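You operate a simulated robot arm through the tools that you are given. There is no shell and no other tool. Be economical: measure what you need, move in short steps, check, and stop when the job is done.

You are at the controls of a simulated robot arm. One attempt, no reset.

Task
Unlatch the window under the blind, wind it wide open till the dial shows green, wind it shut, latch it.

It is judged by the outcome, as a careful person would: the job done as asked, and still so three seconds after it is handed in. It fails if anything else is knocked over, pushed out of place, dropped, spilled or broken.

Robot
A 6-joint arm with a two-finger parallel gripper, fixed in place. Base frame: the origin is at the foot of the arm, x ahead of it, y to its left, z up; the work surface is at about z = 0.52. Units: m, degrees, N and s.
With the tool pointing down near the work surface it reaches from about 0.1 to 0.72 m from the base axis. Its first joint turns from -166.0 to 166.0 degrees. Payload 3.91 kg.
The tool frame sits at the grasp point between the pads (the TCP): z along the fingers, y along the line on which they close. The tips reach 0.03 m beyond it. Largest opening 0.11 m; finger width 0.02, thickness 0.01; the body of the gripper, 0.048 by 0.112 m, starts 0.055 m behind the TCP.
Orientation is that of the tool frame in the base frame, as a unit quaternion [w, x, y, z]. With the fingers straight down and closing along the base's y, the tool's x points along the base's -x, its y along +y and its z along -z.

Tools
- The arm moves only by the tool play_rows. Its argument "targets" is a list that holds one entry, the list of rows, each a list of 7 numbers: the turn, a rotation vector about the tool's x, y, z in rad, then the shift along the tool's x, y, z in cm, then the gripper command, from -1 (fully open) to 1 (shut), values between in proportion. In form: [[[rx, ry, rz, tx, ty, tz, claw], ...]]. A call has 1 to 12 rows; each row shifts and turns the commanded pose from where the row before left it, along the tool's axes as they then stand. Rows are played at 5 a second. More than 0.05 m and 8.6 degrees between two rows, or a gripper value outside its range, and nothing of the call is played. Where a pose cannot be reached the arm comes as near as it can. A force on the tool above 40 N (or 10 N above the force at the start of the call, whichever is more), or a blocked arm, ends the call early, and 0.2 s more pass. Each finger travels about 0.045 m/s and halts on what it meets, pressing with about 37 N; the grip force reading is that of the motor and also rises with nothing between the fingers. The clock runs only during rows and for 0.2 s after the last one: add rows that do not move to give the fingers time. The reply holds the time, the measured pose of the TCP, the force on the tool along the base axes, the opening and the grip force, in the units named above and with some noise, and new pictures: "pictures" is both (left out), scene, wrist or none.
- Cameras (640 x 400 px; columns grow to the right, rows downward): "scene" is fixed at [0.049, 0.4974, 1.4065]; the picture's right is [-0.41, -0.91, 0.00], its down [-0.43, 0.19, -0.88] and it looks along [0.80, -0.37, -0.47] (base axes); focal length 337 px, centre (320, 200). "wrist" rides on the gripper at [0.071, 0.022, -0.107] in the tool frame; the picture's right is [-0.29, 0.96, 0.00], its down [-0.76, -0.23, -0.61] and it looks along [-0.58, -0.18, 0.79] (tool axes); focal length 243 px, centre (320, 200). There is no depth. A picture from a camera that has moved, and an enlarged one, comes with that camera's place and axes in the base frame and with its lens.
- lift_body(by): slides the trunk up (or, below 0, down) by that many m; the arm rides with it, the base frame stays. It gives what a move gives, with no picture.
- enlarge(camera, box): a new picture of the part [left, top, right, bottom] of that camera's present view, enlarged. The clock stands still meanwhile.
- close_job(): hands the job in; it is judged then, once.

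Work in short steps. Places have to be worked out from the pictures, the camera data and where the tool is seen: move nearer, look again, correct. Check each grasp and each placing, and mend what went wrong. You have 120 turns and 200 pictures in all, those below and enlarged ones among them. Open the gripper and draw the arm clear of the work before you hand the job in, unless the task says otherwise; then end with one line.

The tools are called after "Emit:" by a JSON object that holds its "method" and its "body". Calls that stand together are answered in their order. play_rows: Moves the arm, as the interface text tells. Its arguments: {"type":"object","properties":{"targets":{"type":"array"},"pictures":{"type":"string","enum":["both","scene","wrist","none"]}},"required":["targets"]} The other tools are called the same way: lift_body (by) slides the trunk up or down; enlarge (camera, box) takes an enlarged picture of a part of a camera's view; close_job () hands the job in.

At the start:

```text
clock: 0.0
tcp_pos: [0.3632, 0.1618, 1.2486]
orientation: [0.001, 0.001, 1.0, 0.002]
contact_force: [0.0, -0.7, -0.9]
finger_gap: 0.1099
gripper_force: 0.0
trunk travel left (down, up): [-0.423, 0.167]
```

scene: 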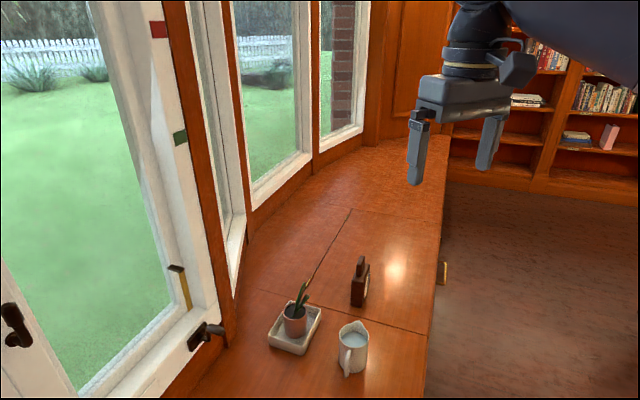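
wrist: 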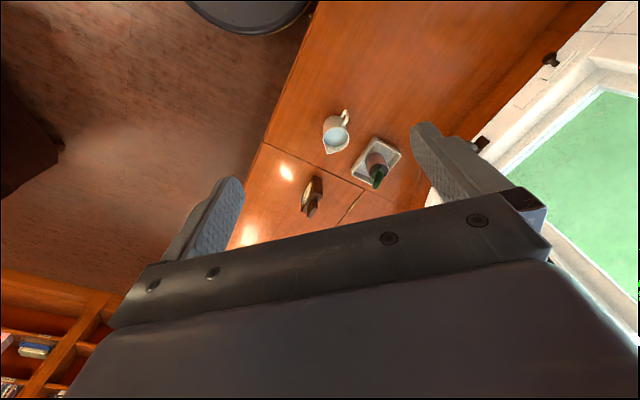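

I'll first take enlarged looks at the window hardware in the scene view.

Emit:
{"method": "enlarge", "body": {"camera": "scene", "box": [0, 240, 256, 400]}}

Emit:
{"method": "enlarge", "body": {"camera": "scene", "box": [60, 0, 380, 200]}}

Emit:
{"method": "enlarge", "body": {"camera": "wrist", "box": [400, 0, 640, 150]}}

```text
2.50 times, centred on (128, 320) of scene
camera zoom: at [0.049, 0.4974, 1.4065], right [-0.41, -0.91, 0.0], down [-0.43, 0.19, -0.88], along [0.8, -0.37, -0.47], focal length 842 px, centre (800, -100)
```

zoom: 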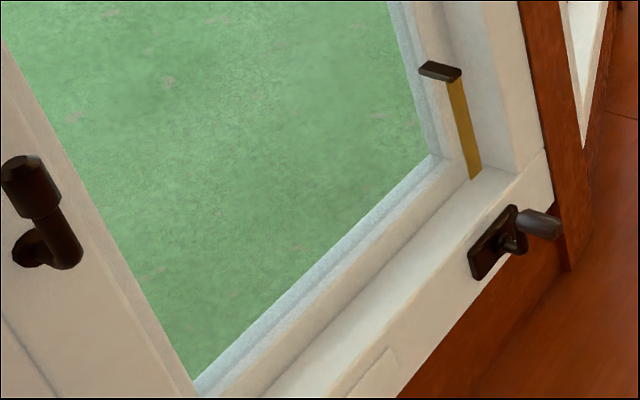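

```text
2.00 times, centred on (220, 100) of scene
camera zoom: at [0.049, 0.4974, 1.4065], right [-0.41, -0.91, 0.0], down [-0.43, 0.19, -0.88], along [0.8, -0.37, -0.47], focal length 674 px, centre (520, 400)
```

zoom: 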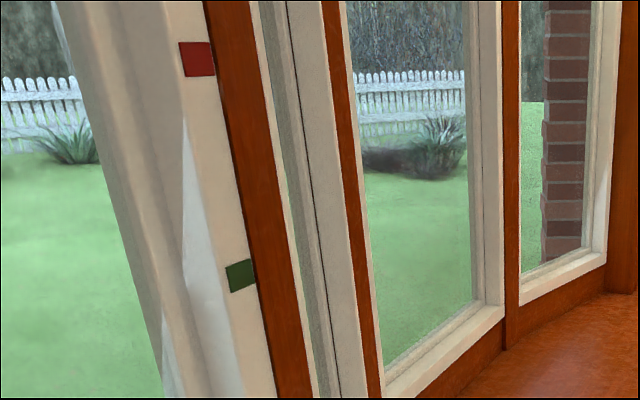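

```text
2.67 times, centred on (520, 75) of wrist
camera zoom: at [0.2924, 0.1822, 1.3559], right [0.29, 0.96, 0.0], down [0.76, -0.23, 0.61], along [0.58, -0.17, -0.79], focal length 647 px, centre (-213, 533)
```

zoom: 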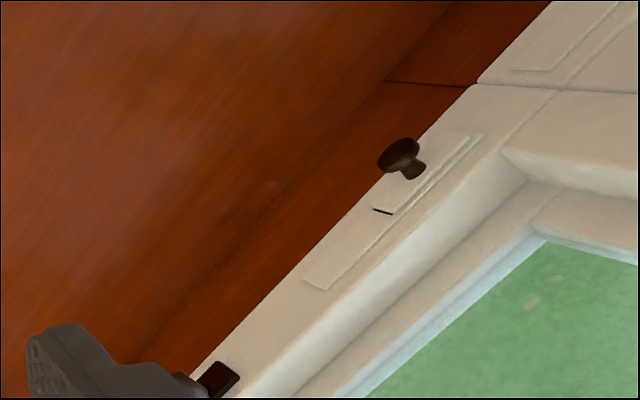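

The crank is near (0.66, 0.51, 0.76) on a window facing roughly (-0.88,-0.48), and there's a knob and a handle further left. I yaw the wrist toward the window for a better view.

Emit:
{"method": "play_rows", "body": {"targets": [[[0, 0, -0.14, 0, 0, 0, -1], [0, 0, -0.14, 0, 0, 0, -1], [0, 0, -0.14, 0, 0, 0, -1], [0, 0, -0.14, 0, 0, 0, -1], [0, -0.14, 0, 0, 0, 0, -1], [0, -0.14, 0, 0, 0, 0, -1], [0, -0.14, 0, 0, 0, 0, -1], [0, 0, 0, 0, 0, 0, -1]]]}}

```text
clock: 1.8
tcp_pos: [0.364, 0.1619, 1.2475]
orientation: [0.2, -0.271, 0.94, 0.059]
contact_force: [0.6, -0.2, -1.2]
finger_gap: 0.11
gripper_force: 0.1
trunk travel left (down, up): [-0.423, 0.167]
camera wrist: at [0.2597, 0.1208, 1.3173], right [-0.28, 0.95, 0.12], down [0.5, 0.04, 0.87], along [0.82, 0.31, -0.49], focal length 243 px, centre (320, 200)
```

scene: 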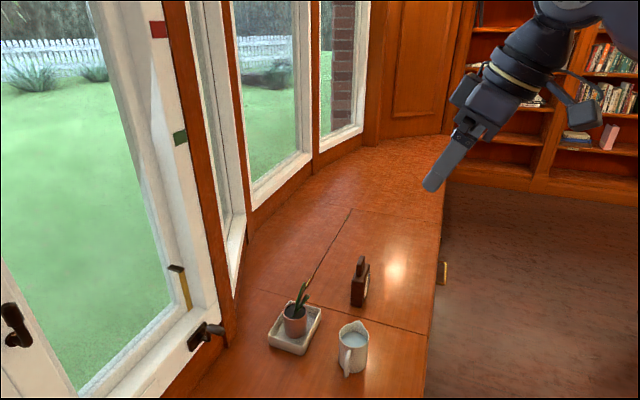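
wrist: 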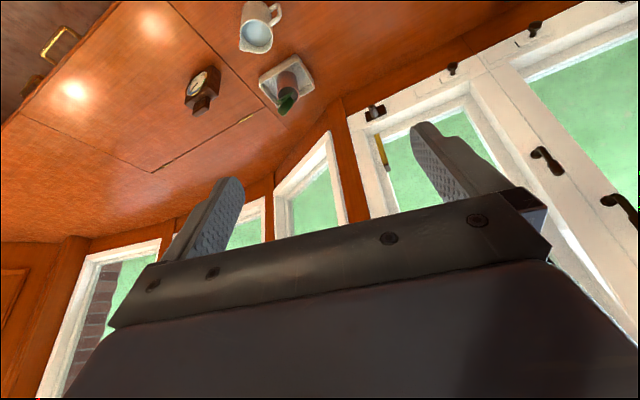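

Picture is upside down with two windows side by side in that wall. I'll roll the wrist half a turn to have the camera above the fingers.

Emit:
{"method": "play_rows", "body": {"targets": [[[0, 0, 0.145, 0, 0, 0, -1], [0, 0, 0.145, 0, 0, 0, -1], [0, 0, 0.145, 0, 0, 0, -1], [0, 0, 0.145, 0, 0, 0, -1], [0, 0, 0.145, 0, 0, 0, -1], [0, 0, 0.145, 0, 0, 0, -1], [0, 0, 0.145, 0, 0, 0, -1], [0, 0, 0.145, 0, 0, 0, -1], [0, 0, 0.145, 0, 0, 0, -1], [0, 0, 0.145, 0, 0, 0, -1], [0, 0, 0.145, 0, 0, 0, -1]]], "pictures": "none"}}

Emit:
{"method": "play_rows", "body": {"targets": [[[0, 0, 0.145, 0, 0, 0, -1], [0, 0, 0.145, 0, 0, 0, -1], [0, 0, 0.145, 0, 0, 0, -1], [0, 0, 0.145, 0, 0, 0, -1], [0, 0, 0.145, 0, 0, 0, -1], [0, 0, 0.145, 0, 0, 0, -1], [0, 0, 0.145, 0, 0, 0, -1], [0, 0, 0.145, 0, 0, 0, -1], [0, 0, 0.145, 0, 0, 0, -1], [0, 0, 0.145, 0, 0, 0, -1], [0, 0, 0, 0, 0, 0, -1]]]}}

```text
clock: 4.2
tcp_pos: [0.3627, 0.1617, 1.2471]
orientation: [0.098, 0.485, 0.849, 0.184]
contact_force: [-0.3, -0.2, -1.7]
finger_gap: 0.1101
gripper_force: 0.0
trunk travel left (down, up): [-0.423, 0.167]
```

```text
clock: 6.6
tcp_pos: [0.3631, 0.1628, 1.2492]
orientation: [-0.049, 0.926, 0.314, 0.203]
contact_force: [0.4, 0.1, -0.1]
finger_gap: 0.1099
gripper_force: 0.0
trunk travel left (down, up): [-0.423, 0.167]
camera wrist: at [0.3911, 0.1604, 1.3763], right [0.37, -0.93, -0.08], down [-0.9, -0.38, 0.24], along [-0.25, -0.01, -0.97], focal length 243 px, centre (320, 200)
```

scene: 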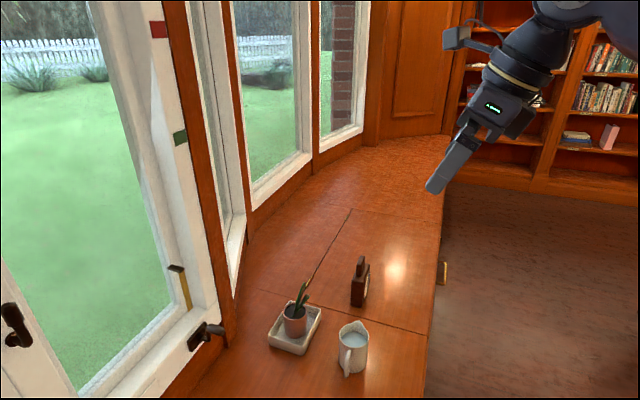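
wrist: 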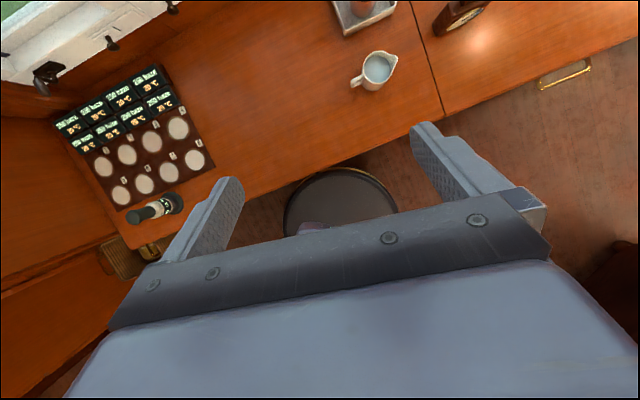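

Camera is now on top. I pitch the tool up to near horizontal, facing the window wall.

Emit:
{"method": "play_rows", "body": {"targets": [[[0, 0.14, 0, 0, 0, 0, -1], [0, 0.14, 0, 0, 0, 0, -1], [0, 0.14, 0, 0, 0, 0, -1], [0, 0.14, 0, 0, 0, 0, -1], [0, 0.14, 0, 0, 0, 0, -1], [0, 0.14, 0, 0, 0, 0, -1], [0, 0.14, 0, 0, 0, 0, -1], [0, 0.14, 0, 0, 0, 0, -1], [0, 0, 0, 0, 0, 0, -1]]]}}

```text
clock: 8.6
tcp_pos: [0.3697, 0.1705, 1.2372]
orientation: [-0.215, 0.687, 0.246, 0.649]
contact_force: [-0.2, -0.3, -0.1]
finger_gap: 0.1101
gripper_force: 0.2
trunk travel left (down, up): [-0.423, 0.167]
camera wrist: at [0.301, 0.0895, 1.3163], right [0.58, -0.77, -0.27], down [-0.65, -0.24, -0.72], along [0.49, 0.59, -0.64], focal length 243 px, centre (320, 200)
```

scene: 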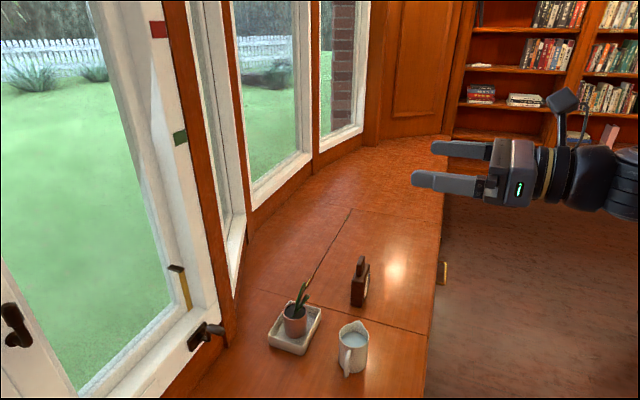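
wrist: 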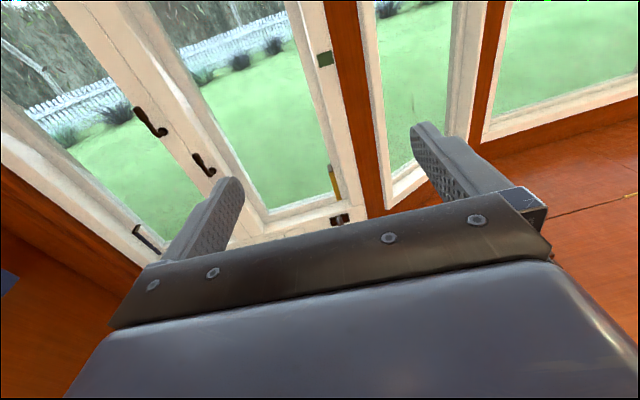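

The wall has two casements side by side, each with crank and handle. I need to see which has the blind, so I look up.

Emit:
{"method": "play_rows", "body": {"targets": [[[0, 0.145, 0, 0, 0, 0, -1], [0, 0.145, 0, 0, 0, 0, -1], [0, 0.145, 0, 0, 0, 0, -1], [0, 0.145, 0, 0, 0, 0, -1], [0, 0.145, 0, 0, 0, 0, -1], [0, 0.145, 0, 0, 0, 0, -1], [0, 0, 0, 0, 0, 0, -1]]], "pictures": "wrist"}}

```text
clock: 10.2
tcp_pos: [0.3682, 0.1468, 1.2489]
orientation: [-0.292, 0.333, 0.134, 0.887]
contact_force: [0.2, 0.4, 0.3]
finger_gap: 0.1102
gripper_force: 0.1
out of reach, approached as far as the arm can: row 6
trunk travel left (down, up): [-0.423, 0.167]
camera wrist: at [0.2837, 0.0516, 1.217], right [0.76, -0.64, -0.15], down [0.01, 0.24, -0.97], along [0.65, 0.73, 0.19], focal length 243 px, centre (320, 200)
```

wrist: 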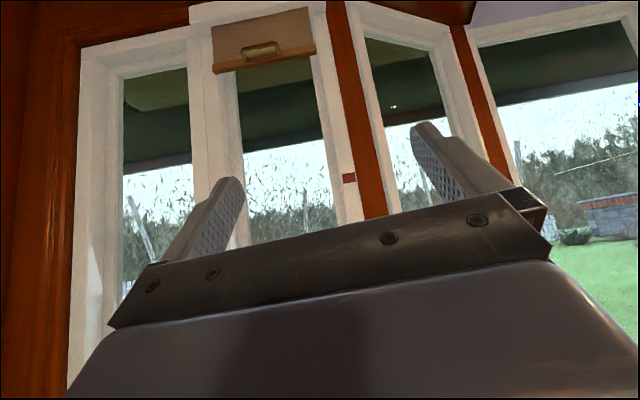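

The blind is over the right casement of the pair (the one by the crank and indicator). I pitch back to level and lower the trunk to inspect its hardware.

Emit:
{"method": "play_rows", "body": {"targets": [[[0, -0.145, 0, 0, 0, 0, -1], [0, -0.145, 0, 0, 0, 0, -1], [0, -0.145, 0, 0, 0, 0, -1], [0, -0.145, 0, 0, 0, 0, -1], [0, -0.145, 0, 0, 0, 0, -1], [0, 0, 0, 0, 0, 0, -1]]], "pictures": "none"}}

Emit:
{"method": "lift_body", "body": {"by": -0.2}}

Emit:
{"method": "play_rows", "body": {"targets": [[[0, 0, 0, 0, 0, 0, -1]]]}}

```text
clock: 11.6
tcp_pos: [0.3736, 0.1486, 1.2408]
orientation: [-0.227, 0.634, 0.225, 0.704]
contact_force: [0.1, -0.3, 0.0]
finger_gap: 0.1099
gripper_force: 0.0
trunk travel left (down, up): [-0.423, 0.167]
```

```text
clock: 13.3
tcp_pos: [0.3356, 0.1403, 0.8855]
orientation: [-0.249, 0.783, 0.193, 0.536]
contact_force: [-0.4, -0.2, -0.4]
finger_gap: 0.1098
gripper_force: 0.1
trunk travel left (down, up): [-0.254, 0.336]
stopped: the arm was blocked; the commanded pose is now the measured one
```

```text
clock: 13.7
tcp_pos: [0.3388, 0.1431, 0.8904]
orientation: [-0.249, 0.78, 0.194, 0.54]
contact_force: [-0.1, -0.7, -0.7]
finger_gap: 0.1102
gripper_force: 0.0
trunk travel left (down, up): [-0.254, 0.336]
camera wrist: at [0.2968, 0.0629, 0.9843], right [0.45, -0.78, -0.44], down [-0.84, -0.21, -0.5], along [0.29, 0.6, -0.75], focal length 243 px, centre (320, 200)
```

scene: 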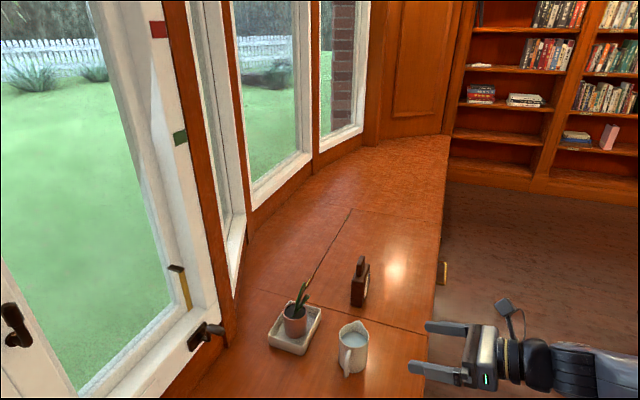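
wrist: 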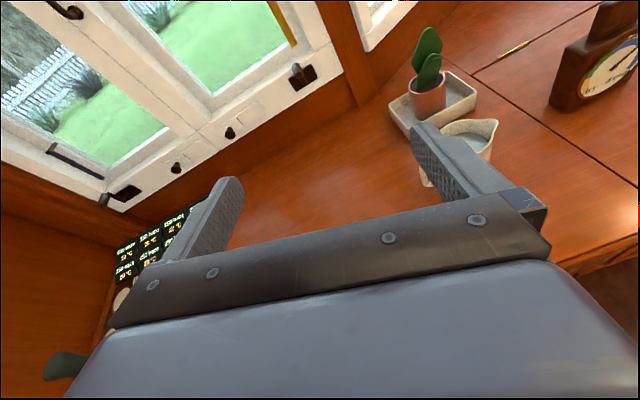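

The lowering was blocked and the tool sagged, so something below touched the arm. I raise the trunk a bit to relieve it and check what it was.

Emit:
{"method": "lift_body", "body": {"by": 0.08}}

Emit:
{"method": "play_rows", "body": {"targets": [[[0, 0, 0, 0, 0, 0, -1]]]}}

```text
clock: 14.8
tcp_pos: [0.3471, 0.1439, 0.9748]
orientation: [-0.247, 0.77, 0.197, 0.555]
contact_force: [0.8, 0.4, 0.4]
finger_gap: 0.1097
gripper_force: 0.1
trunk travel left (down, up): [-0.334, 0.256]
```

```text
clock: 15.2
tcp_pos: [0.3466, 0.1441, 0.9747]
orientation: [-0.246, 0.771, 0.196, 0.554]
contact_force: [-0.2, 0.2, 0.3]
finger_gap: 0.11
gripper_force: 0.1
trunk travel left (down, up): [-0.334, 0.256]
camera wrist: at [0.3002, 0.0632, 1.0667], right [0.46, -0.77, -0.43], down [-0.83, -0.2, -0.52], along [0.32, 0.6, -0.73], focal length 243 px, centre (320, 200)
```

scene: 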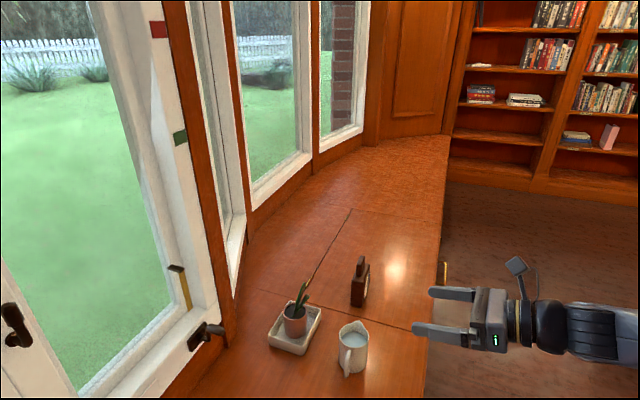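
wrist: 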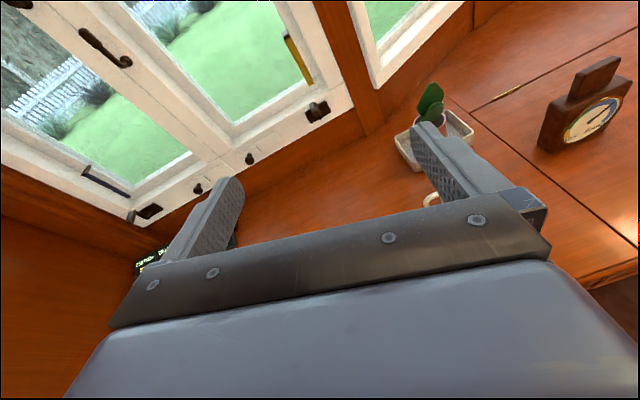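

Relieved; nothing looks displaced. I zoom on the window hardware and on the dial-like item.

Emit:
{"method": "enlarge", "body": {"camera": "wrist", "box": [170, 20, 350, 180]}}

Emit:
{"method": "enlarge", "body": {"camera": "wrist", "box": [0, 0, 200, 240]}}

Emit:
{"method": "enlarge", "body": {"camera": "wrist", "box": [480, 30, 640, 160]}}

```text
2.50 times, centred on (260, 100) of wrist
camera zoom: at [0.3002, 0.0632, 1.0667], right [0.46, -0.77, -0.43], down [-0.83, -0.2, -0.52], along [0.32, 0.6, -0.73], focal length 606 px, centre (470, 450)
```

zoom: 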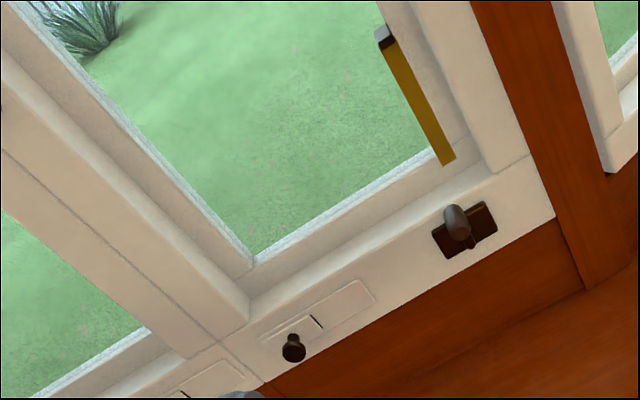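

```text
1.67 times, centred on (100, 120) of wrist
camera zoom: at [0.3002, 0.0632, 1.0667], right [0.46, -0.77, -0.43], down [-0.83, -0.2, -0.52], along [0.32, 0.6, -0.73], focal length 404 px, centre (687, 333)
```

zoom: 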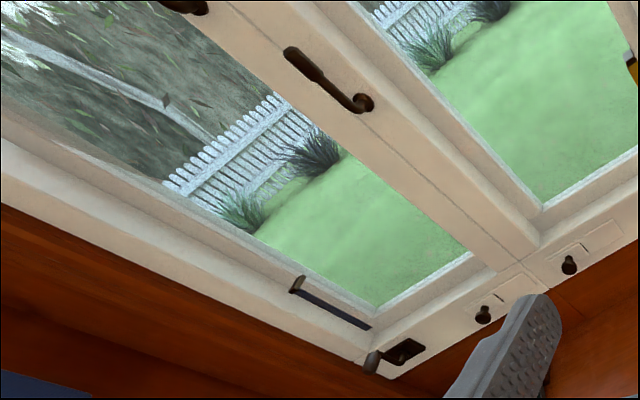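

```text
3.08 times, centred on (560, 95) of wrist
camera zoom: at [0.3002, 0.0632, 1.0667], right [0.46, -0.77, -0.43], down [-0.83, -0.2, -0.52], along [0.32, 0.6, -0.73], focal length 746 px, centre (-418, 523)
```

zoom: 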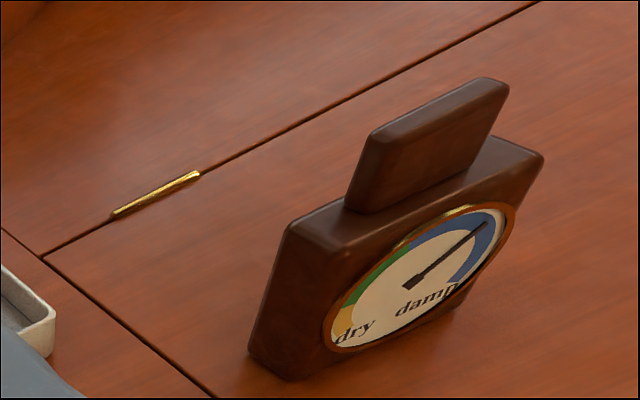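

The dial is the hygrometer on the counter (needle now in blue "damp"; must reach green with the window open). Crank plate is about (0.724, 0.530, 0.69), the wall normal about (0.79, 0.61). I level the tool and move closer.

Emit:
{"method": "play_rows", "body": {"targets": [[[0, 0, -0.085, 0, 0, 0, -1], [0, 0, -0.085, 0, 0, 0, -1], [0, 0.135, 0, 0, 0, 0, -1], [0, 0.135, 0, 0, 0, 0, -1], [0, 0, 0, -1.5, -1.64, 3.9, -1], [0, 0, 0, -1.5, -1.64, 3.9, -1], [0, 0, 0, -1.5, -1.64, 3.9, -1], [0, 0, 0, -1.5, -1.64, 3.9, -1], [0, 0, 0, -1.5, -1.64, 3.9, -1], [0, 0, 0, 0, 0, 0, -1]]]}}

```text
clock: 17.4
tcp_pos: [0.4876, 0.2542, 0.9105]
orientation: [-0.238, 0.666, 0.238, 0.666]
contact_force: [-0.2, -0.4, -0.8]
finger_gap: 0.1101
gripper_force: 0.2
out of reach, approached as far as the arm can: row 6, 7, 8, 9
trunk travel left (down, up): [-0.334, 0.256]
camera wrist: at [0.4195, 0.1685, 0.9814], right [0.6, -0.74, -0.29], down [-0.62, -0.2, -0.76], along [0.51, 0.64, -0.58], focal length 243 px, centre (320, 200)
```

scene: 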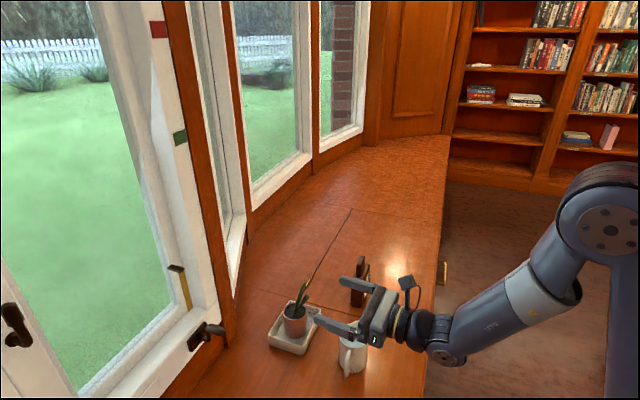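
wrist: 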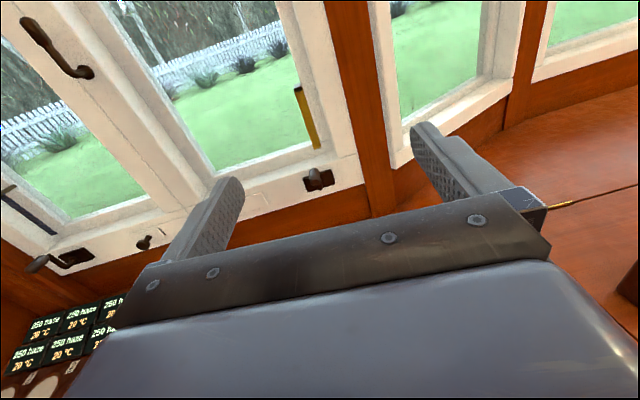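

The sideways (left) part of the move wasn't reached. I test a small leftward shift alone to understand the limit.

Emit:
{"method": "play_rows", "body": {"targets": [[[0, 0, 0, 0, -2, 0, -1], [0, 0, 0, 0, -2, 0, -1], [0, 0, 0, 0, 0, 0, -1]]], "pictures": "none"}}

```text
clock: 18.2
tcp_pos: [0.4869, 0.2504, 0.9141]
orientation: [-0.235, 0.666, 0.235, 0.668]
contact_force: [0.1, 0.2, -0.6]
finger_gap: 0.1098
gripper_force: 0.0
out of reach, approached as far as the arm can: row 1, 2
trunk travel left (down, up): [-0.334, 0.256]
```

Test whether the yaw is the limiting factor: turn the tool a bit right, then move left.

Emit:
{"method": "play_rows", "body": {"targets": [[[-0.14, 0, 0, 0, 0, 0, -1], [-0.14, 0, 0, 0, 0, 0, -1], [0, 0, 0, 0, -2, 0, -1], [0, 0, 0, 0, -2, 0, -1], [0, 0, 0, 0, 0, 0, -1]]], "pictures": "scene"}}

```text
clock: 19.4
tcp_pos: [0.5297, 0.1232, 0.9368]
orientation: [-0.139, 0.693, 0.139, 0.694]
contact_force: [0.4, -1.1, -0.1]
finger_gap: 0.11
gripper_force: 0.0
out of reach, approached as far as the arm can: row 1, 2, 3, 4
trunk travel left (down, up): [-0.334, 0.256]
```

scene: 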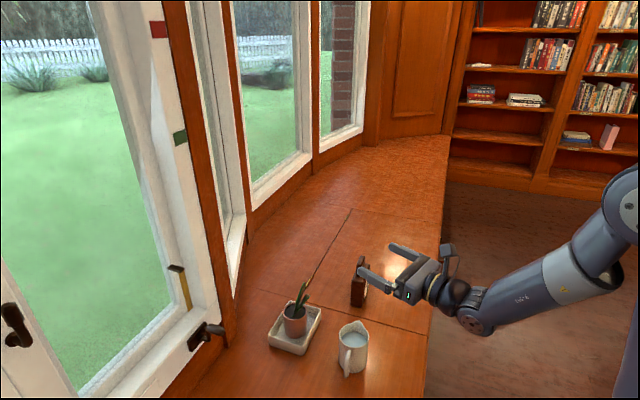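

The tool's roll probably has a wrist joint at its limit. I unroll a bit (about tool z) and test the left shift again.

Emit:
{"method": "play_rows", "body": {"targets": [[[0, 0, -0.14, 0, 0, 0, -1], [0, 0, -0.14, 0, 0, 0, -1], [0, 0, -0.14, 0, 0, 0, -1], [0, 0, 0, 0, 0, 0, -1]]], "pictures": "none"}}

Emit:
{"method": "play_rows", "body": {"targets": [[[0, 0, 0, -0.8, -1.8, 0, -1], [0, 0, 0, -0.8, -1.8, 0, -1], [0, 0, 0, 0, 0, 0, -1]]], "pictures": "none"}}

```text
clock: 20.4
tcp_pos: [0.5286, 0.1222, 0.9371]
orientation: [0.011, 0.648, 0.28, 0.708]
contact_force: [-0.1, 0.6, 0.2]
finger_gap: 0.11
gripper_force: 0.0
trunk travel left (down, up): [-0.334, 0.256]
```

```text
clock: 21.2
tcp_pos: [0.5258, 0.1184, 0.9119]
orientation: [0.009, 0.649, 0.28, 0.708]
contact_force: [0.0, -0.6, -0.4]
finger_gap: 0.1099
gripper_force: 0.1
out of reach, approached as far as the arm can: row 1, 2
trunk travel left (down, up): [-0.334, 0.256]
```

Still stuck leftwards. Test the other direction: turning left while holding position.

Emit:
{"method": "play_rows", "body": {"targets": [[[0, 0, 0.14, 0, 0, 0, -1], [0, 0, 0.14, 0, 0, 0, -1], [0, 0, 0.14, 0, 0, 0, -1], [0.14, 0, 0, 0, 0, 0, -1], [0.14, 0, 0, 0, 0, 0, -1], [0.14, 0, 0, 0, 0, 0, -1], [0, 0, 0, 0, 0, 0, -1]]], "pictures": "scene"}}

```text
clock: 22.8
tcp_pos: [0.5266, 0.1184, 0.9112]
orientation: [-0.279, 0.649, 0.279, 0.65]
contact_force: [-0.8, -0.1, -0.6]
finger_gap: 0.11
gripper_force: 0.0
trunk travel left (down, up): [-0.334, 0.256]
```

scene: 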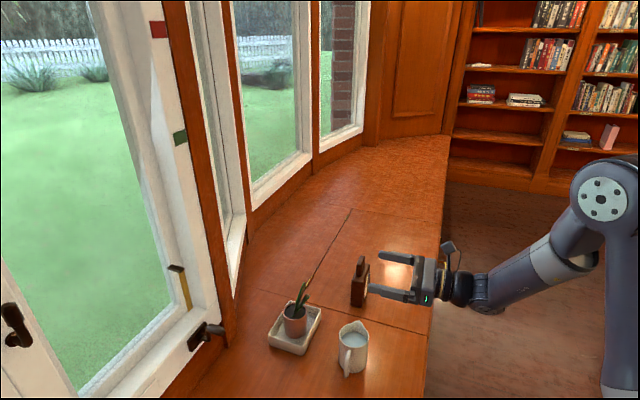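

Turning left is free: the limit is that tool yaw must exceed arm bearing by ~10°. That's workable with a slightly oblique tool. Move toward the window at yaw ~51°.

Emit:
{"method": "play_rows", "body": {"targets": [[[0.07, 0, 0, 0, 0, 0, -1], [0, 0, 0, -0.9, -2.5, 3.5, -1], [0, 0, 0, -0.9, -2.5, 3.5, -1], [0, 0, 0, -0.9, -2.5, 3.5, -1], [0, 0, 0, -0.9, -2.5, 3.5, -1], [0, 0, 0, -0.9, -2.5, 3.5, -1], [0, 0, 0, -0.9, -2.5, 3.5, -1], [0, 0, 0, -0.9, -2.5, 3.5, -1], [0, 0, 0, 0, 0, 0, -1]]]}}

```text
clock: 24.8
tcp_pos: [0.5502, 0.4238, 0.8485]
orientation: [-0.301, 0.639, 0.301, 0.641]
contact_force: [0.2, 0.1, 0.4]
finger_gap: 0.11
gripper_force: 0.1
trunk travel left (down, up): [-0.334, 0.256]
camera wrist: at [0.4969, 0.3256, 0.9195], right [0.74, -0.61, -0.29], down [-0.56, -0.32, -0.76], along [0.37, 0.72, -0.58], focal length 243 px, centre (320, 200)
```

scene: 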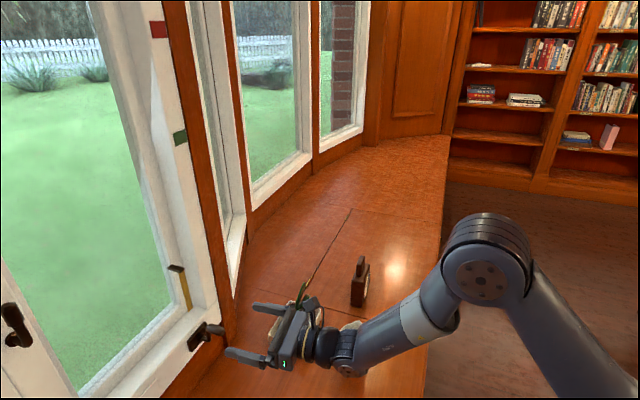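
wrist: 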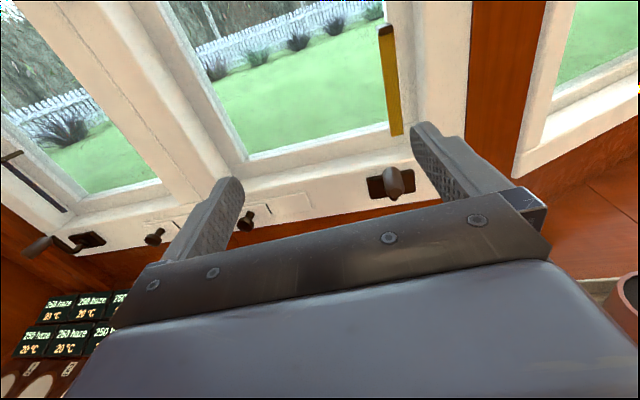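

Works well. Enlarge the crank and sill area and the mullion handles.

Emit:
{"method": "enlarge", "body": {"camera": "wrist", "box": [340, 0, 480, 220]}}

Emit:
{"method": "enlarge", "body": {"camera": "wrist", "box": [120, 140, 320, 260]}}

```text
1.82 times, centred on (410, 110) of wrist
camera zoom: at [0.4969, 0.3256, 0.9195], right [0.74, -0.61, -0.29], down [-0.56, -0.32, -0.76], along [0.37, 0.72, -0.58], focal length 441 px, centre (156, 364)
```

zoom: 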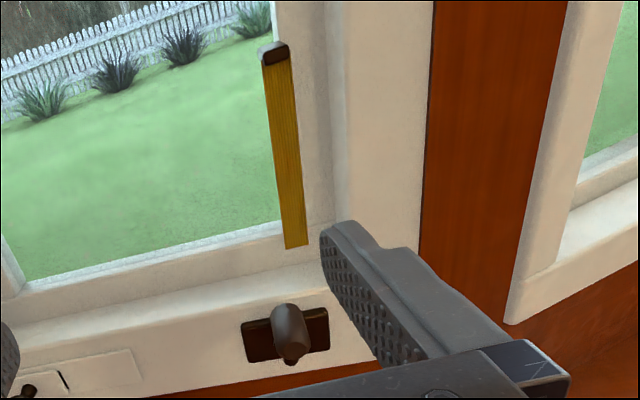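

```text
3.20 times, centred on (220, 200) of wrist
camera zoom: at [0.4969, 0.3256, 0.9195], right [0.74, -0.61, -0.29], down [-0.56, -0.32, -0.76], along [0.37, 0.72, -0.58], focal length 776 px, centre (640, 200)
```

zoom: 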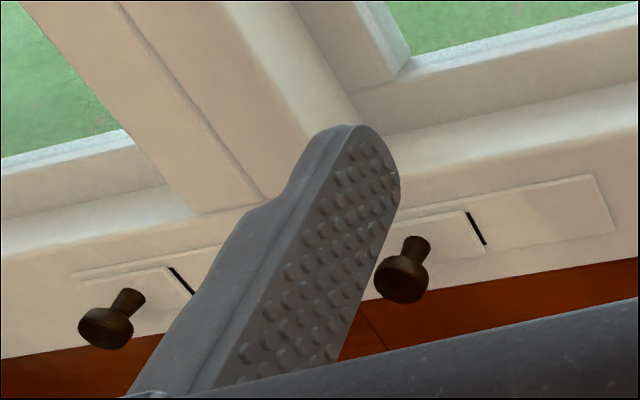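

Let me look at the mullion handles and jamb strip: raise and back off a bit.

Emit:
{"method": "play_rows", "body": {"targets": [[[0, 0, 0, 3, -1, -2, -1], [0, 0, 0, 3, -1, -2, -1], [0, 0, 0, 3, -1, -2, -1], [0, 0, 0, 3, -1, -2, -1], [0, 0, 0, 3, 0, -2, -1], [0, 0, 0, 3, 0, 0, -1], [0, 0, 0, 0, 0, 0, -1]]]}}

Emit:
{"method": "enlarge", "body": {"camera": "wrist", "box": [0, 0, 320, 200]}}

Emit:
{"method": "enlarge", "body": {"camera": "wrist", "box": [240, 0, 560, 200]}}

```text
clock: 26.4
tcp_pos: [0.4532, 0.3694, 1.0288]
orientation: [-0.301, 0.638, 0.301, 0.641]
contact_force: [-0.8, -0.7, 0.4]
finger_gap: 0.1101
gripper_force: 0.1
trunk travel left (down, up): [-0.334, 0.256]
camera wrist: at [0.4008, 0.2701, 1.099], right [0.74, -0.61, -0.29], down [-0.56, -0.32, -0.76], along [0.37, 0.72, -0.58], focal length 243 px, centre (320, 200)
```

scene: 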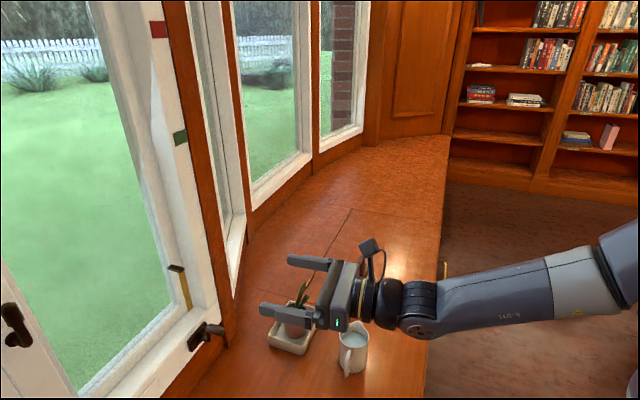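
wrist: 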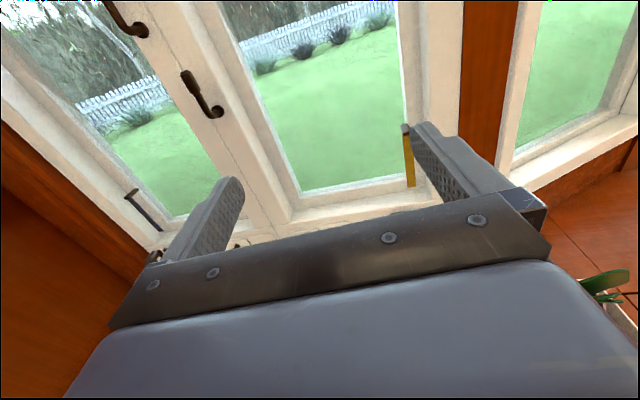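

```text
2.00 times, centred on (160, 100) of wrist
camera zoom: at [0.4008, 0.2701, 1.099], right [0.74, -0.61, -0.29], down [-0.56, -0.32, -0.76], along [0.37, 0.72, -0.58], focal length 485 px, centre (640, 400)
```

zoom: 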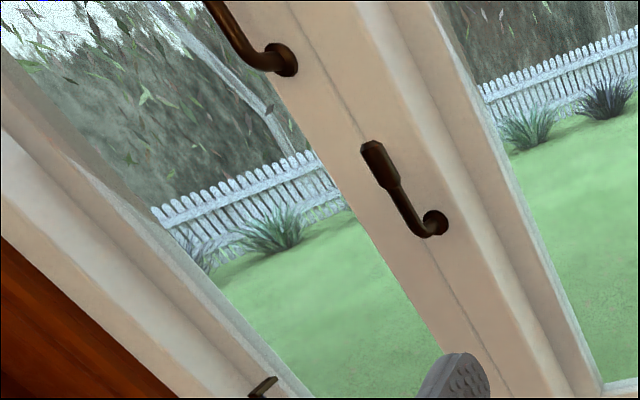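

```text
2.00 times, centred on (400, 100) of wrist
camera zoom: at [0.4008, 0.2701, 1.099], right [0.74, -0.61, -0.29], down [-0.56, -0.32, -0.76], along [0.37, 0.72, -0.58], focal length 485 px, centre (160, 400)
```

zoom: 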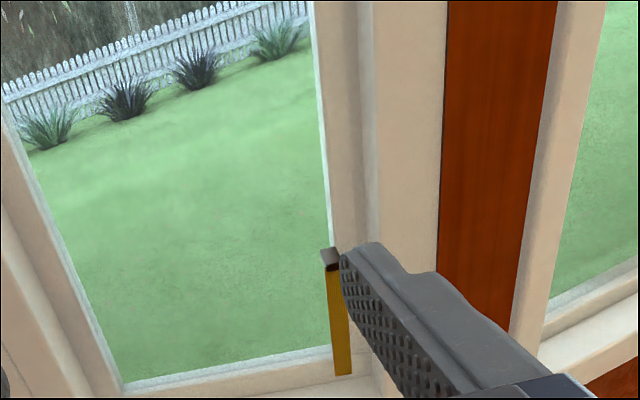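

The lower mullion handle (pivot ≈ (0.516, 0.751, 1.017), on the right sash's half) is the blind window's latch. Move closer to it with yaw ~66°.

Emit:
{"method": "play_rows", "body": {"targets": [[[0.136, 0, 0, 0, 0, 0, -1], [0.136, 0, 0, 0, 0, 0, -1], [0, 0, 0, 0, -2.28, 3.5, -1], [0, 0, 0, 0, -2.28, 3.5, -1], [0, 0, 0, 0, -2.28, 3.5, -1], [0, 0, 0, 0, -2.28, 3.5, -1], [0, 0, 0, 0, -2.28, 2.0, -1], [0, 0, 0, 0, 0, 0, -1]]]}}

```text
clock: 28.2
tcp_pos: [0.4146, 0.562, 1.0251]
orientation: [-0.385, 0.592, 0.386, 0.594]
contact_force: [0.8, -0.4, 0.5]
finger_gap: 0.11
gripper_force: 0.0
trunk travel left (down, up): [-0.334, 0.256]
camera wrist: at [0.391, 0.4538, 1.097], right [0.87, -0.39, -0.29], down [-0.46, -0.46, -0.76], along [0.16, 0.8, -0.58], focal length 243 px, centre (320, 200)
```

scene: 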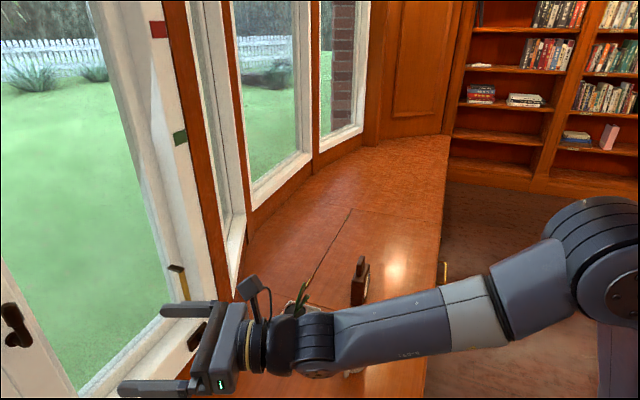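
wrist: 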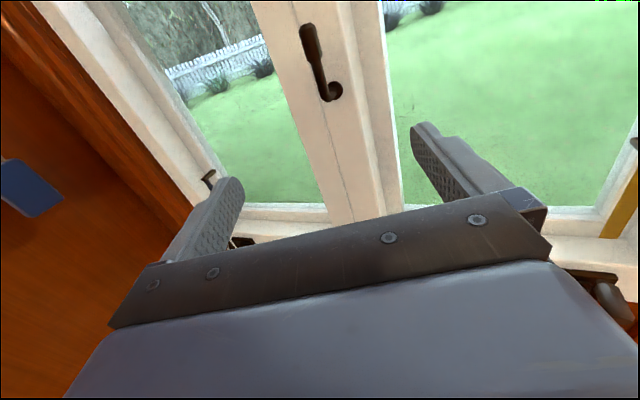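

Handle lever stands up from its pivot, grip ≈ (0.488, 0.716, 1.075). I close the fingers into a poker and move just left of and in front of the grip, then look.

Emit:
{"method": "play_rows", "body": {"targets": [[[0, 0, 0, 1.7, -1.0, 1.5, 1], [0, 0, 0, 1.7, -1.0, 1.5, 1], [0, 0, 0, 1.7, -1.1, 2, 1], [0, 0, 0, 0, 0, 2, 1], [0, 0, 0, 0, 0, 0, 1], [0, 0, 0, 0, 0, 0, 1], [0, 0, 0, 0, 0, 0, 1]]]}}

Emit:
{"method": "enlarge", "body": {"camera": "wrist", "box": [220, 0, 440, 160]}}

```text
clock: 29.8
tcp_pos: [0.4144, 0.637, 1.0783]
orientation: [-0.384, 0.592, 0.385, 0.595]
contact_force: [0.0, 0.2, -0.1]
finger_gap: 0.0
gripper_force: 31.6
trunk travel left (down, up): [-0.334, 0.256]
camera wrist: at [0.3908, 0.5298, 1.1503], right [0.87, -0.39, -0.29], down [-0.46, -0.46, -0.76], along [0.16, 0.8, -0.58], focal length 243 px, centre (320, 200)
```

scene: 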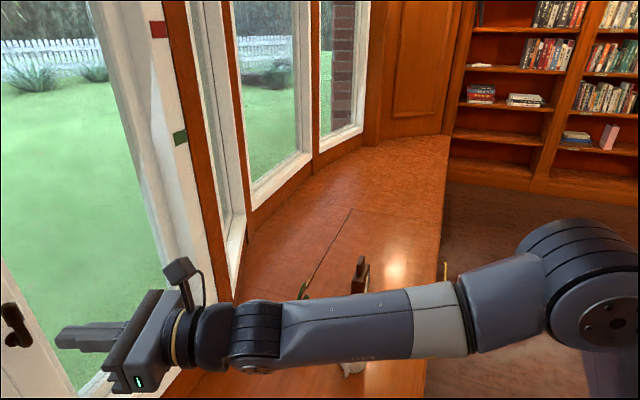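
wrist: 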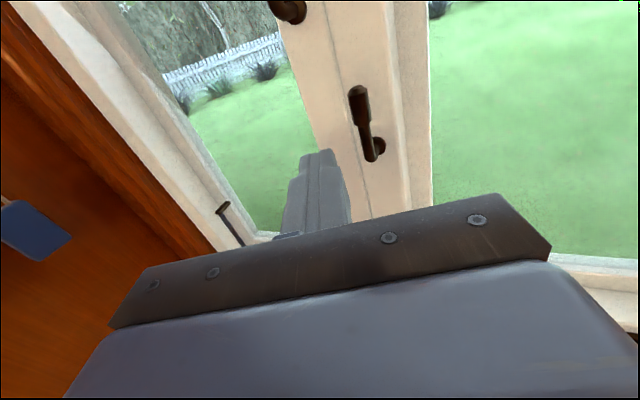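

```text
2.50 times, centred on (330, 80) of wrist
camera zoom: at [0.3908, 0.5298, 1.1503], right [0.87, -0.39, -0.29], down [-0.46, -0.46, -0.76], along [0.16, 0.8, -0.58], focal length 606 px, centre (295, 500)
```

zoom: 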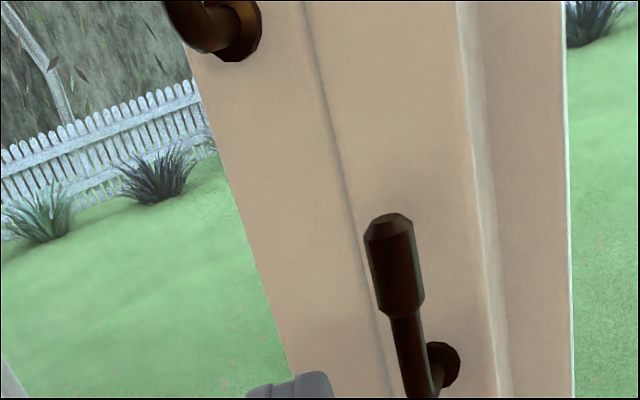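

Grip is about (0.505, 0.749, 1.073); straight ahead 11.5 cm puts the poker ~3.5 cm to its left. Advance in steps.

Emit:
{"method": "play_rows", "body": {"targets": [[[0, 0, 0, 0, 0, 3, 1], [0, 0, 0, 0, 0, 3, 1], [0, 0, 0, 0, 0, 3, 1], [0, 0, 0, 0, 0, 2, 1], [0, 0, 0, 0, 0, 0, 1]]]}}

Emit:
{"method": "enlarge", "body": {"camera": "wrist", "box": [220, 40, 480, 200]}}

```text
clock: 31.0
tcp_pos: [0.4575, 0.7387, 1.0775]
orientation: [-0.385, 0.592, 0.385, 0.594]
contact_force: [-0.2, 0.0, -0.6]
finger_gap: 0.0
gripper_force: 37.1
trunk travel left (down, up): [-0.334, 0.256]
camera wrist: at [0.4335, 0.6309, 1.1486], right [0.87, -0.39, -0.29], down [-0.46, -0.46, -0.76], along [0.16, 0.8, -0.58], focal length 243 px, centre (320, 200)
```

scene: 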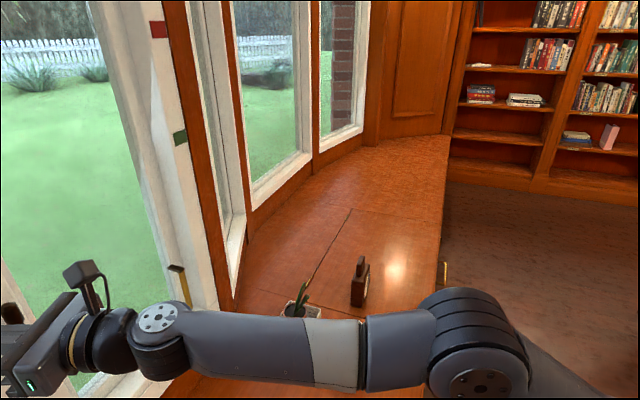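
wrist: 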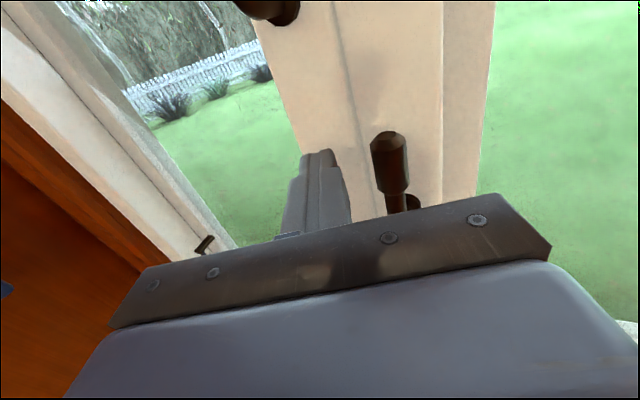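

```text
2.46 times, centred on (350, 120) of wrist
camera zoom: at [0.4335, 0.6309, 1.1486], right [0.87, -0.39, -0.29], down [-0.46, -0.46, -0.76], along [0.16, 0.8, -0.58], focal length 597 px, centre (246, 397)
```

zoom: 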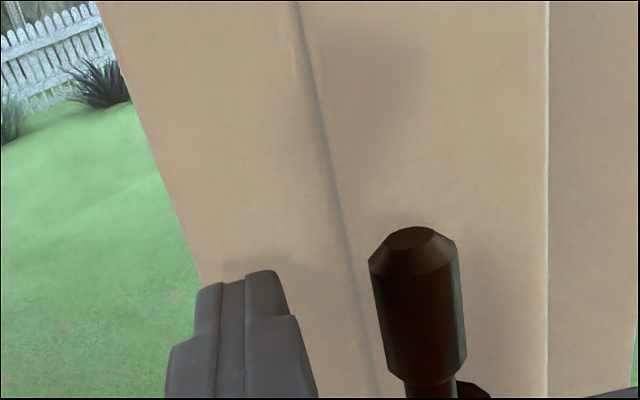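

Tip level with the grip, 4.5 cm left of it. Push right along the wall in short steps while watching force.

Emit:
{"method": "play_rows", "body": {"targets": [[[0, 0, 0, 0, 1.0, -0.35, 1], [0, 0, 0, 0, 1.0, -0.35, 1], [0, 0, 0, 0, 0.9, -0.4, 1], [0, 0, 0, 0, 0.9, -0.4, 1], [0, 0, 0, 0, 0.9, -0.4, 1], [0, 0, 0, 0, 0, 0, 1]]], "pictures": "wrist"}}

```text
clock: 32.4
tcp_pos: [0.4937, 0.7012, 1.0797]
orientation: [-0.384, 0.592, 0.385, 0.595]
contact_force: [1.3, 0.2, -0.8]
finger_gap: 0.0
gripper_force: 37.0
trunk travel left (down, up): [-0.334, 0.256]
camera wrist: at [0.4703, 0.5935, 1.1504], right [0.87, -0.39, -0.29], down [-0.46, -0.46, -0.76], along [0.16, 0.8, -0.58], focal length 243 px, centre (320, 200)
```

wrist: 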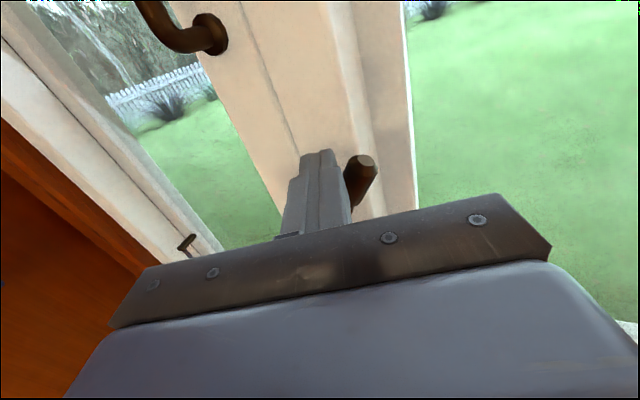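

The lever swings right easily. Continue along the arc right and downward.

Emit:
{"method": "play_rows", "body": {"targets": [[[0, 0, 0, -0.4, 0.9, -0.4, 1], [0, 0, 0, -0.5, 0.9, -0.4, 1], [0, 0, 0, -0.8, 0.8, -0.35, 1], [0, 0, 0, -1.0, 0.6, -0.25, 1], [0, 0, 0, -1.2, 0.4, -0.15, 1], [0, 0, 0, 0, 0, 0, 1]]], "pictures": "wrist"}}

```text
clock: 33.8
tcp_pos: [0.5206, 0.6714, 1.04]
orientation: [-0.384, 0.593, 0.384, 0.595]
contact_force: [0.4, 0.1, 0.1]
finger_gap: 0.0002
gripper_force: 36.7
trunk travel left (down, up): [-0.334, 0.256]
camera wrist: at [0.4963, 0.5639, 1.1108], right [0.87, -0.39, -0.29], down [-0.46, -0.46, -0.76], along [0.16, 0.8, -0.58], focal length 243 px, centre (320, 200)
```

wrist: 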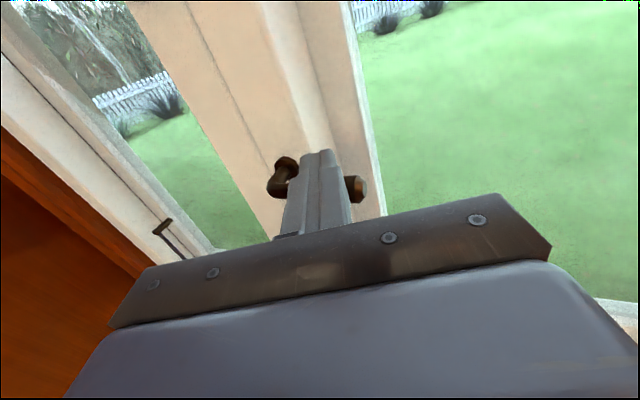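

Lever now ~75°. Press straight down to find its end stop.

Emit:
{"method": "play_rows", "body": {"targets": [[[0, 0, 0, -0.5, 0, 0, 1], [0, 0, 0, -0.5, 0, 0, 1], [0, 0, 0, -0.5, 0, 0, 1], [0, 0, 0, 0, 0, 0, 1]]], "pictures": "wrist"}}

Emit:
{"method": "enlarge", "body": {"camera": "wrist", "box": [220, 100, 420, 220]}}

```text
clock: 34.9
tcp_pos: [0.5192, 0.6704, 1.0377]
orientation: [-0.389, 0.584, 0.382, 0.601]
contact_force: [2.2, 1.7, 9.5]
finger_gap: 0.0001
gripper_force: 36.9
trunk travel left (down, up): [-0.334, 0.256]
stopped in row 4: the force on the tool passed its limit (the readings are from after the stop); the commanded pose is now the measured one
camera wrist: at [0.4947, 0.5628, 1.1071], right [0.88, -0.38, -0.29], down [-0.45, -0.45, -0.78], along [0.17, 0.81, -0.56], focal length 243 px, centre (320, 200)
```

wrist: 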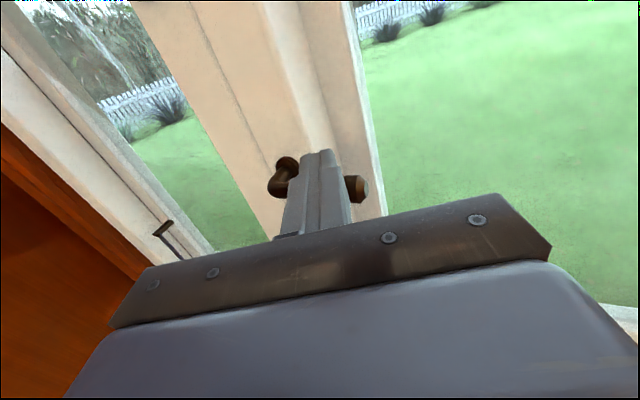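

```text
3.20 times, centred on (320, 160) of wrist
camera zoom: at [0.4947, 0.5628, 1.1071], right [0.88, -0.38, -0.29], down [-0.45, -0.45, -0.78], along [0.17, 0.81, -0.56], focal length 776 px, centre (320, 328)
```

zoom: 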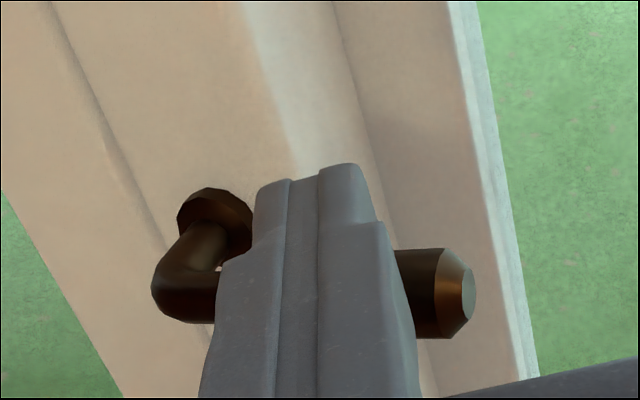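

End stop reached with lever horizontal: unlatched. Lift slightly, withdraw, and inspect.

Emit:
{"method": "play_rows", "body": {"targets": [[[0, 0, 0, 0.8, 0, 0, 1], [0, 0, 0, 0.4, 0, -2, 1], [0, 0, 0, 0, 0, -4, 1], [0, 0, 0, 0, 0, -4, 1], [0, 0, 0, 0, 0, -4, -0.5], [0, 0, 0, 0, 0, -2, -0.5], [0, 0, 0, 0, 0, 0, -0.5]]], "pictures": "wrist"}}

```text
clock: 36.5
tcp_pos: [0.4544, 0.5235, 1.0448]
orientation: [-0.388, 0.586, 0.383, 0.6]
contact_force: [0.0, 0.8, -0.6]
finger_gap: 0.0687
gripper_force: 0.0
trunk travel left (down, up): [-0.334, 0.256]
camera wrist: at [0.4302, 0.4152, 1.1141], right [0.88, -0.38, -0.29], down [-0.45, -0.45, -0.77], along [0.17, 0.81, -0.57], focal length 243 px, centre (320, 200)
```

wrist: 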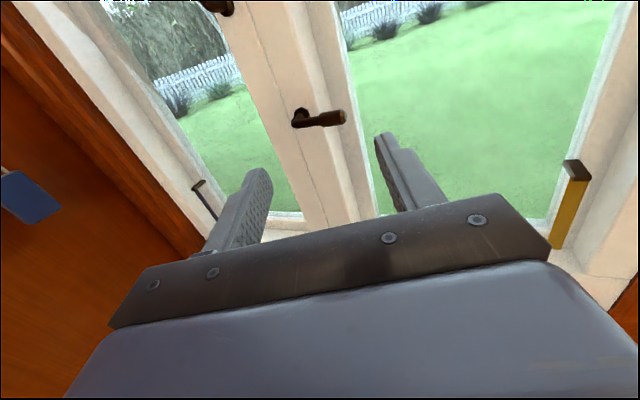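

Lever horizontal, unlatched. Now go to the crank: move down/right to about (0.58, 0.42, 0.80), yaw ~49°.

Emit:
{"method": "play_rows", "body": {"targets": [[[0, 0, 0, -3.5, 2.25, -0.62, -0.5], [0, 0, 0, -3.5, 2.25, -0.62, -0.5], [0, 0, 0, -3.5, 2.25, -0.62, -0.5], [0, 0, 0, -3.5, 2.25, -0.62, -0.5], [0, 0, 0, -3.5, 2.25, -0.62, -0.5], [0, 0, 0, -3.5, 2.25, -0.62, -0.5], [0, 0, 0, -3.5, 2.25, -0.62, -0.5], [-0.1, 0, 0, 0, 0, 0, -0.5], [-0.1, 0, 0, 0, 0, 0, -0.5], [-0.1, 0, 0, 0, 0, 0, -0.5], [0, 0, 0, 0, 0, 0, -0.5]]]}}

Emit:
{"method": "enlarge", "body": {"camera": "wrist", "box": [260, 40, 500, 200]}}

```text
clock: 38.9
tcp_pos: [0.5834, 0.427, 0.7978]
orientation: [-0.295, 0.638, 0.288, 0.65]
contact_force: [-0.1, 0.1, 0.4]
finger_gap: 0.0824
gripper_force: 0.1
trunk travel left (down, up): [-0.334, 0.256]
camera wrist: at [0.528, 0.3294, 0.868], right [0.72, -0.63, -0.29], down [-0.57, -0.29, -0.77], along [0.4, 0.72, -0.57], focal length 243 px, centre (320, 200)
```

scene: 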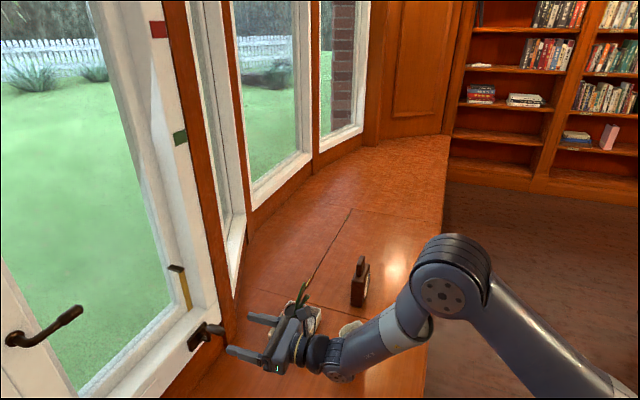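
wrist: 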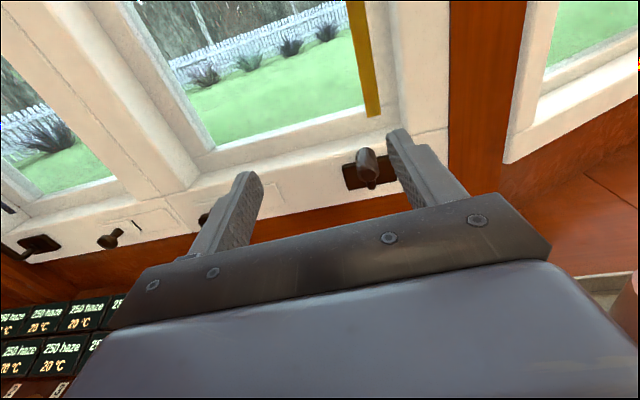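

```text
2.50 times, centred on (380, 120) of wrist
camera zoom: at [0.528, 0.3294, 0.868], right [0.72, -0.63, -0.29], down [-0.57, -0.29, -0.77], along [0.4, 0.72, -0.57], focal length 606 px, centre (170, 400)
```

zoom: 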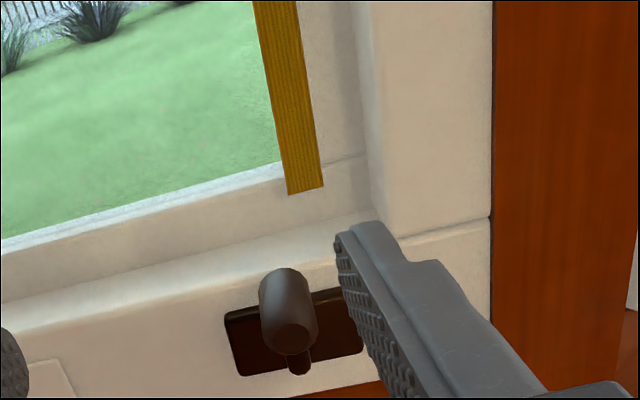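

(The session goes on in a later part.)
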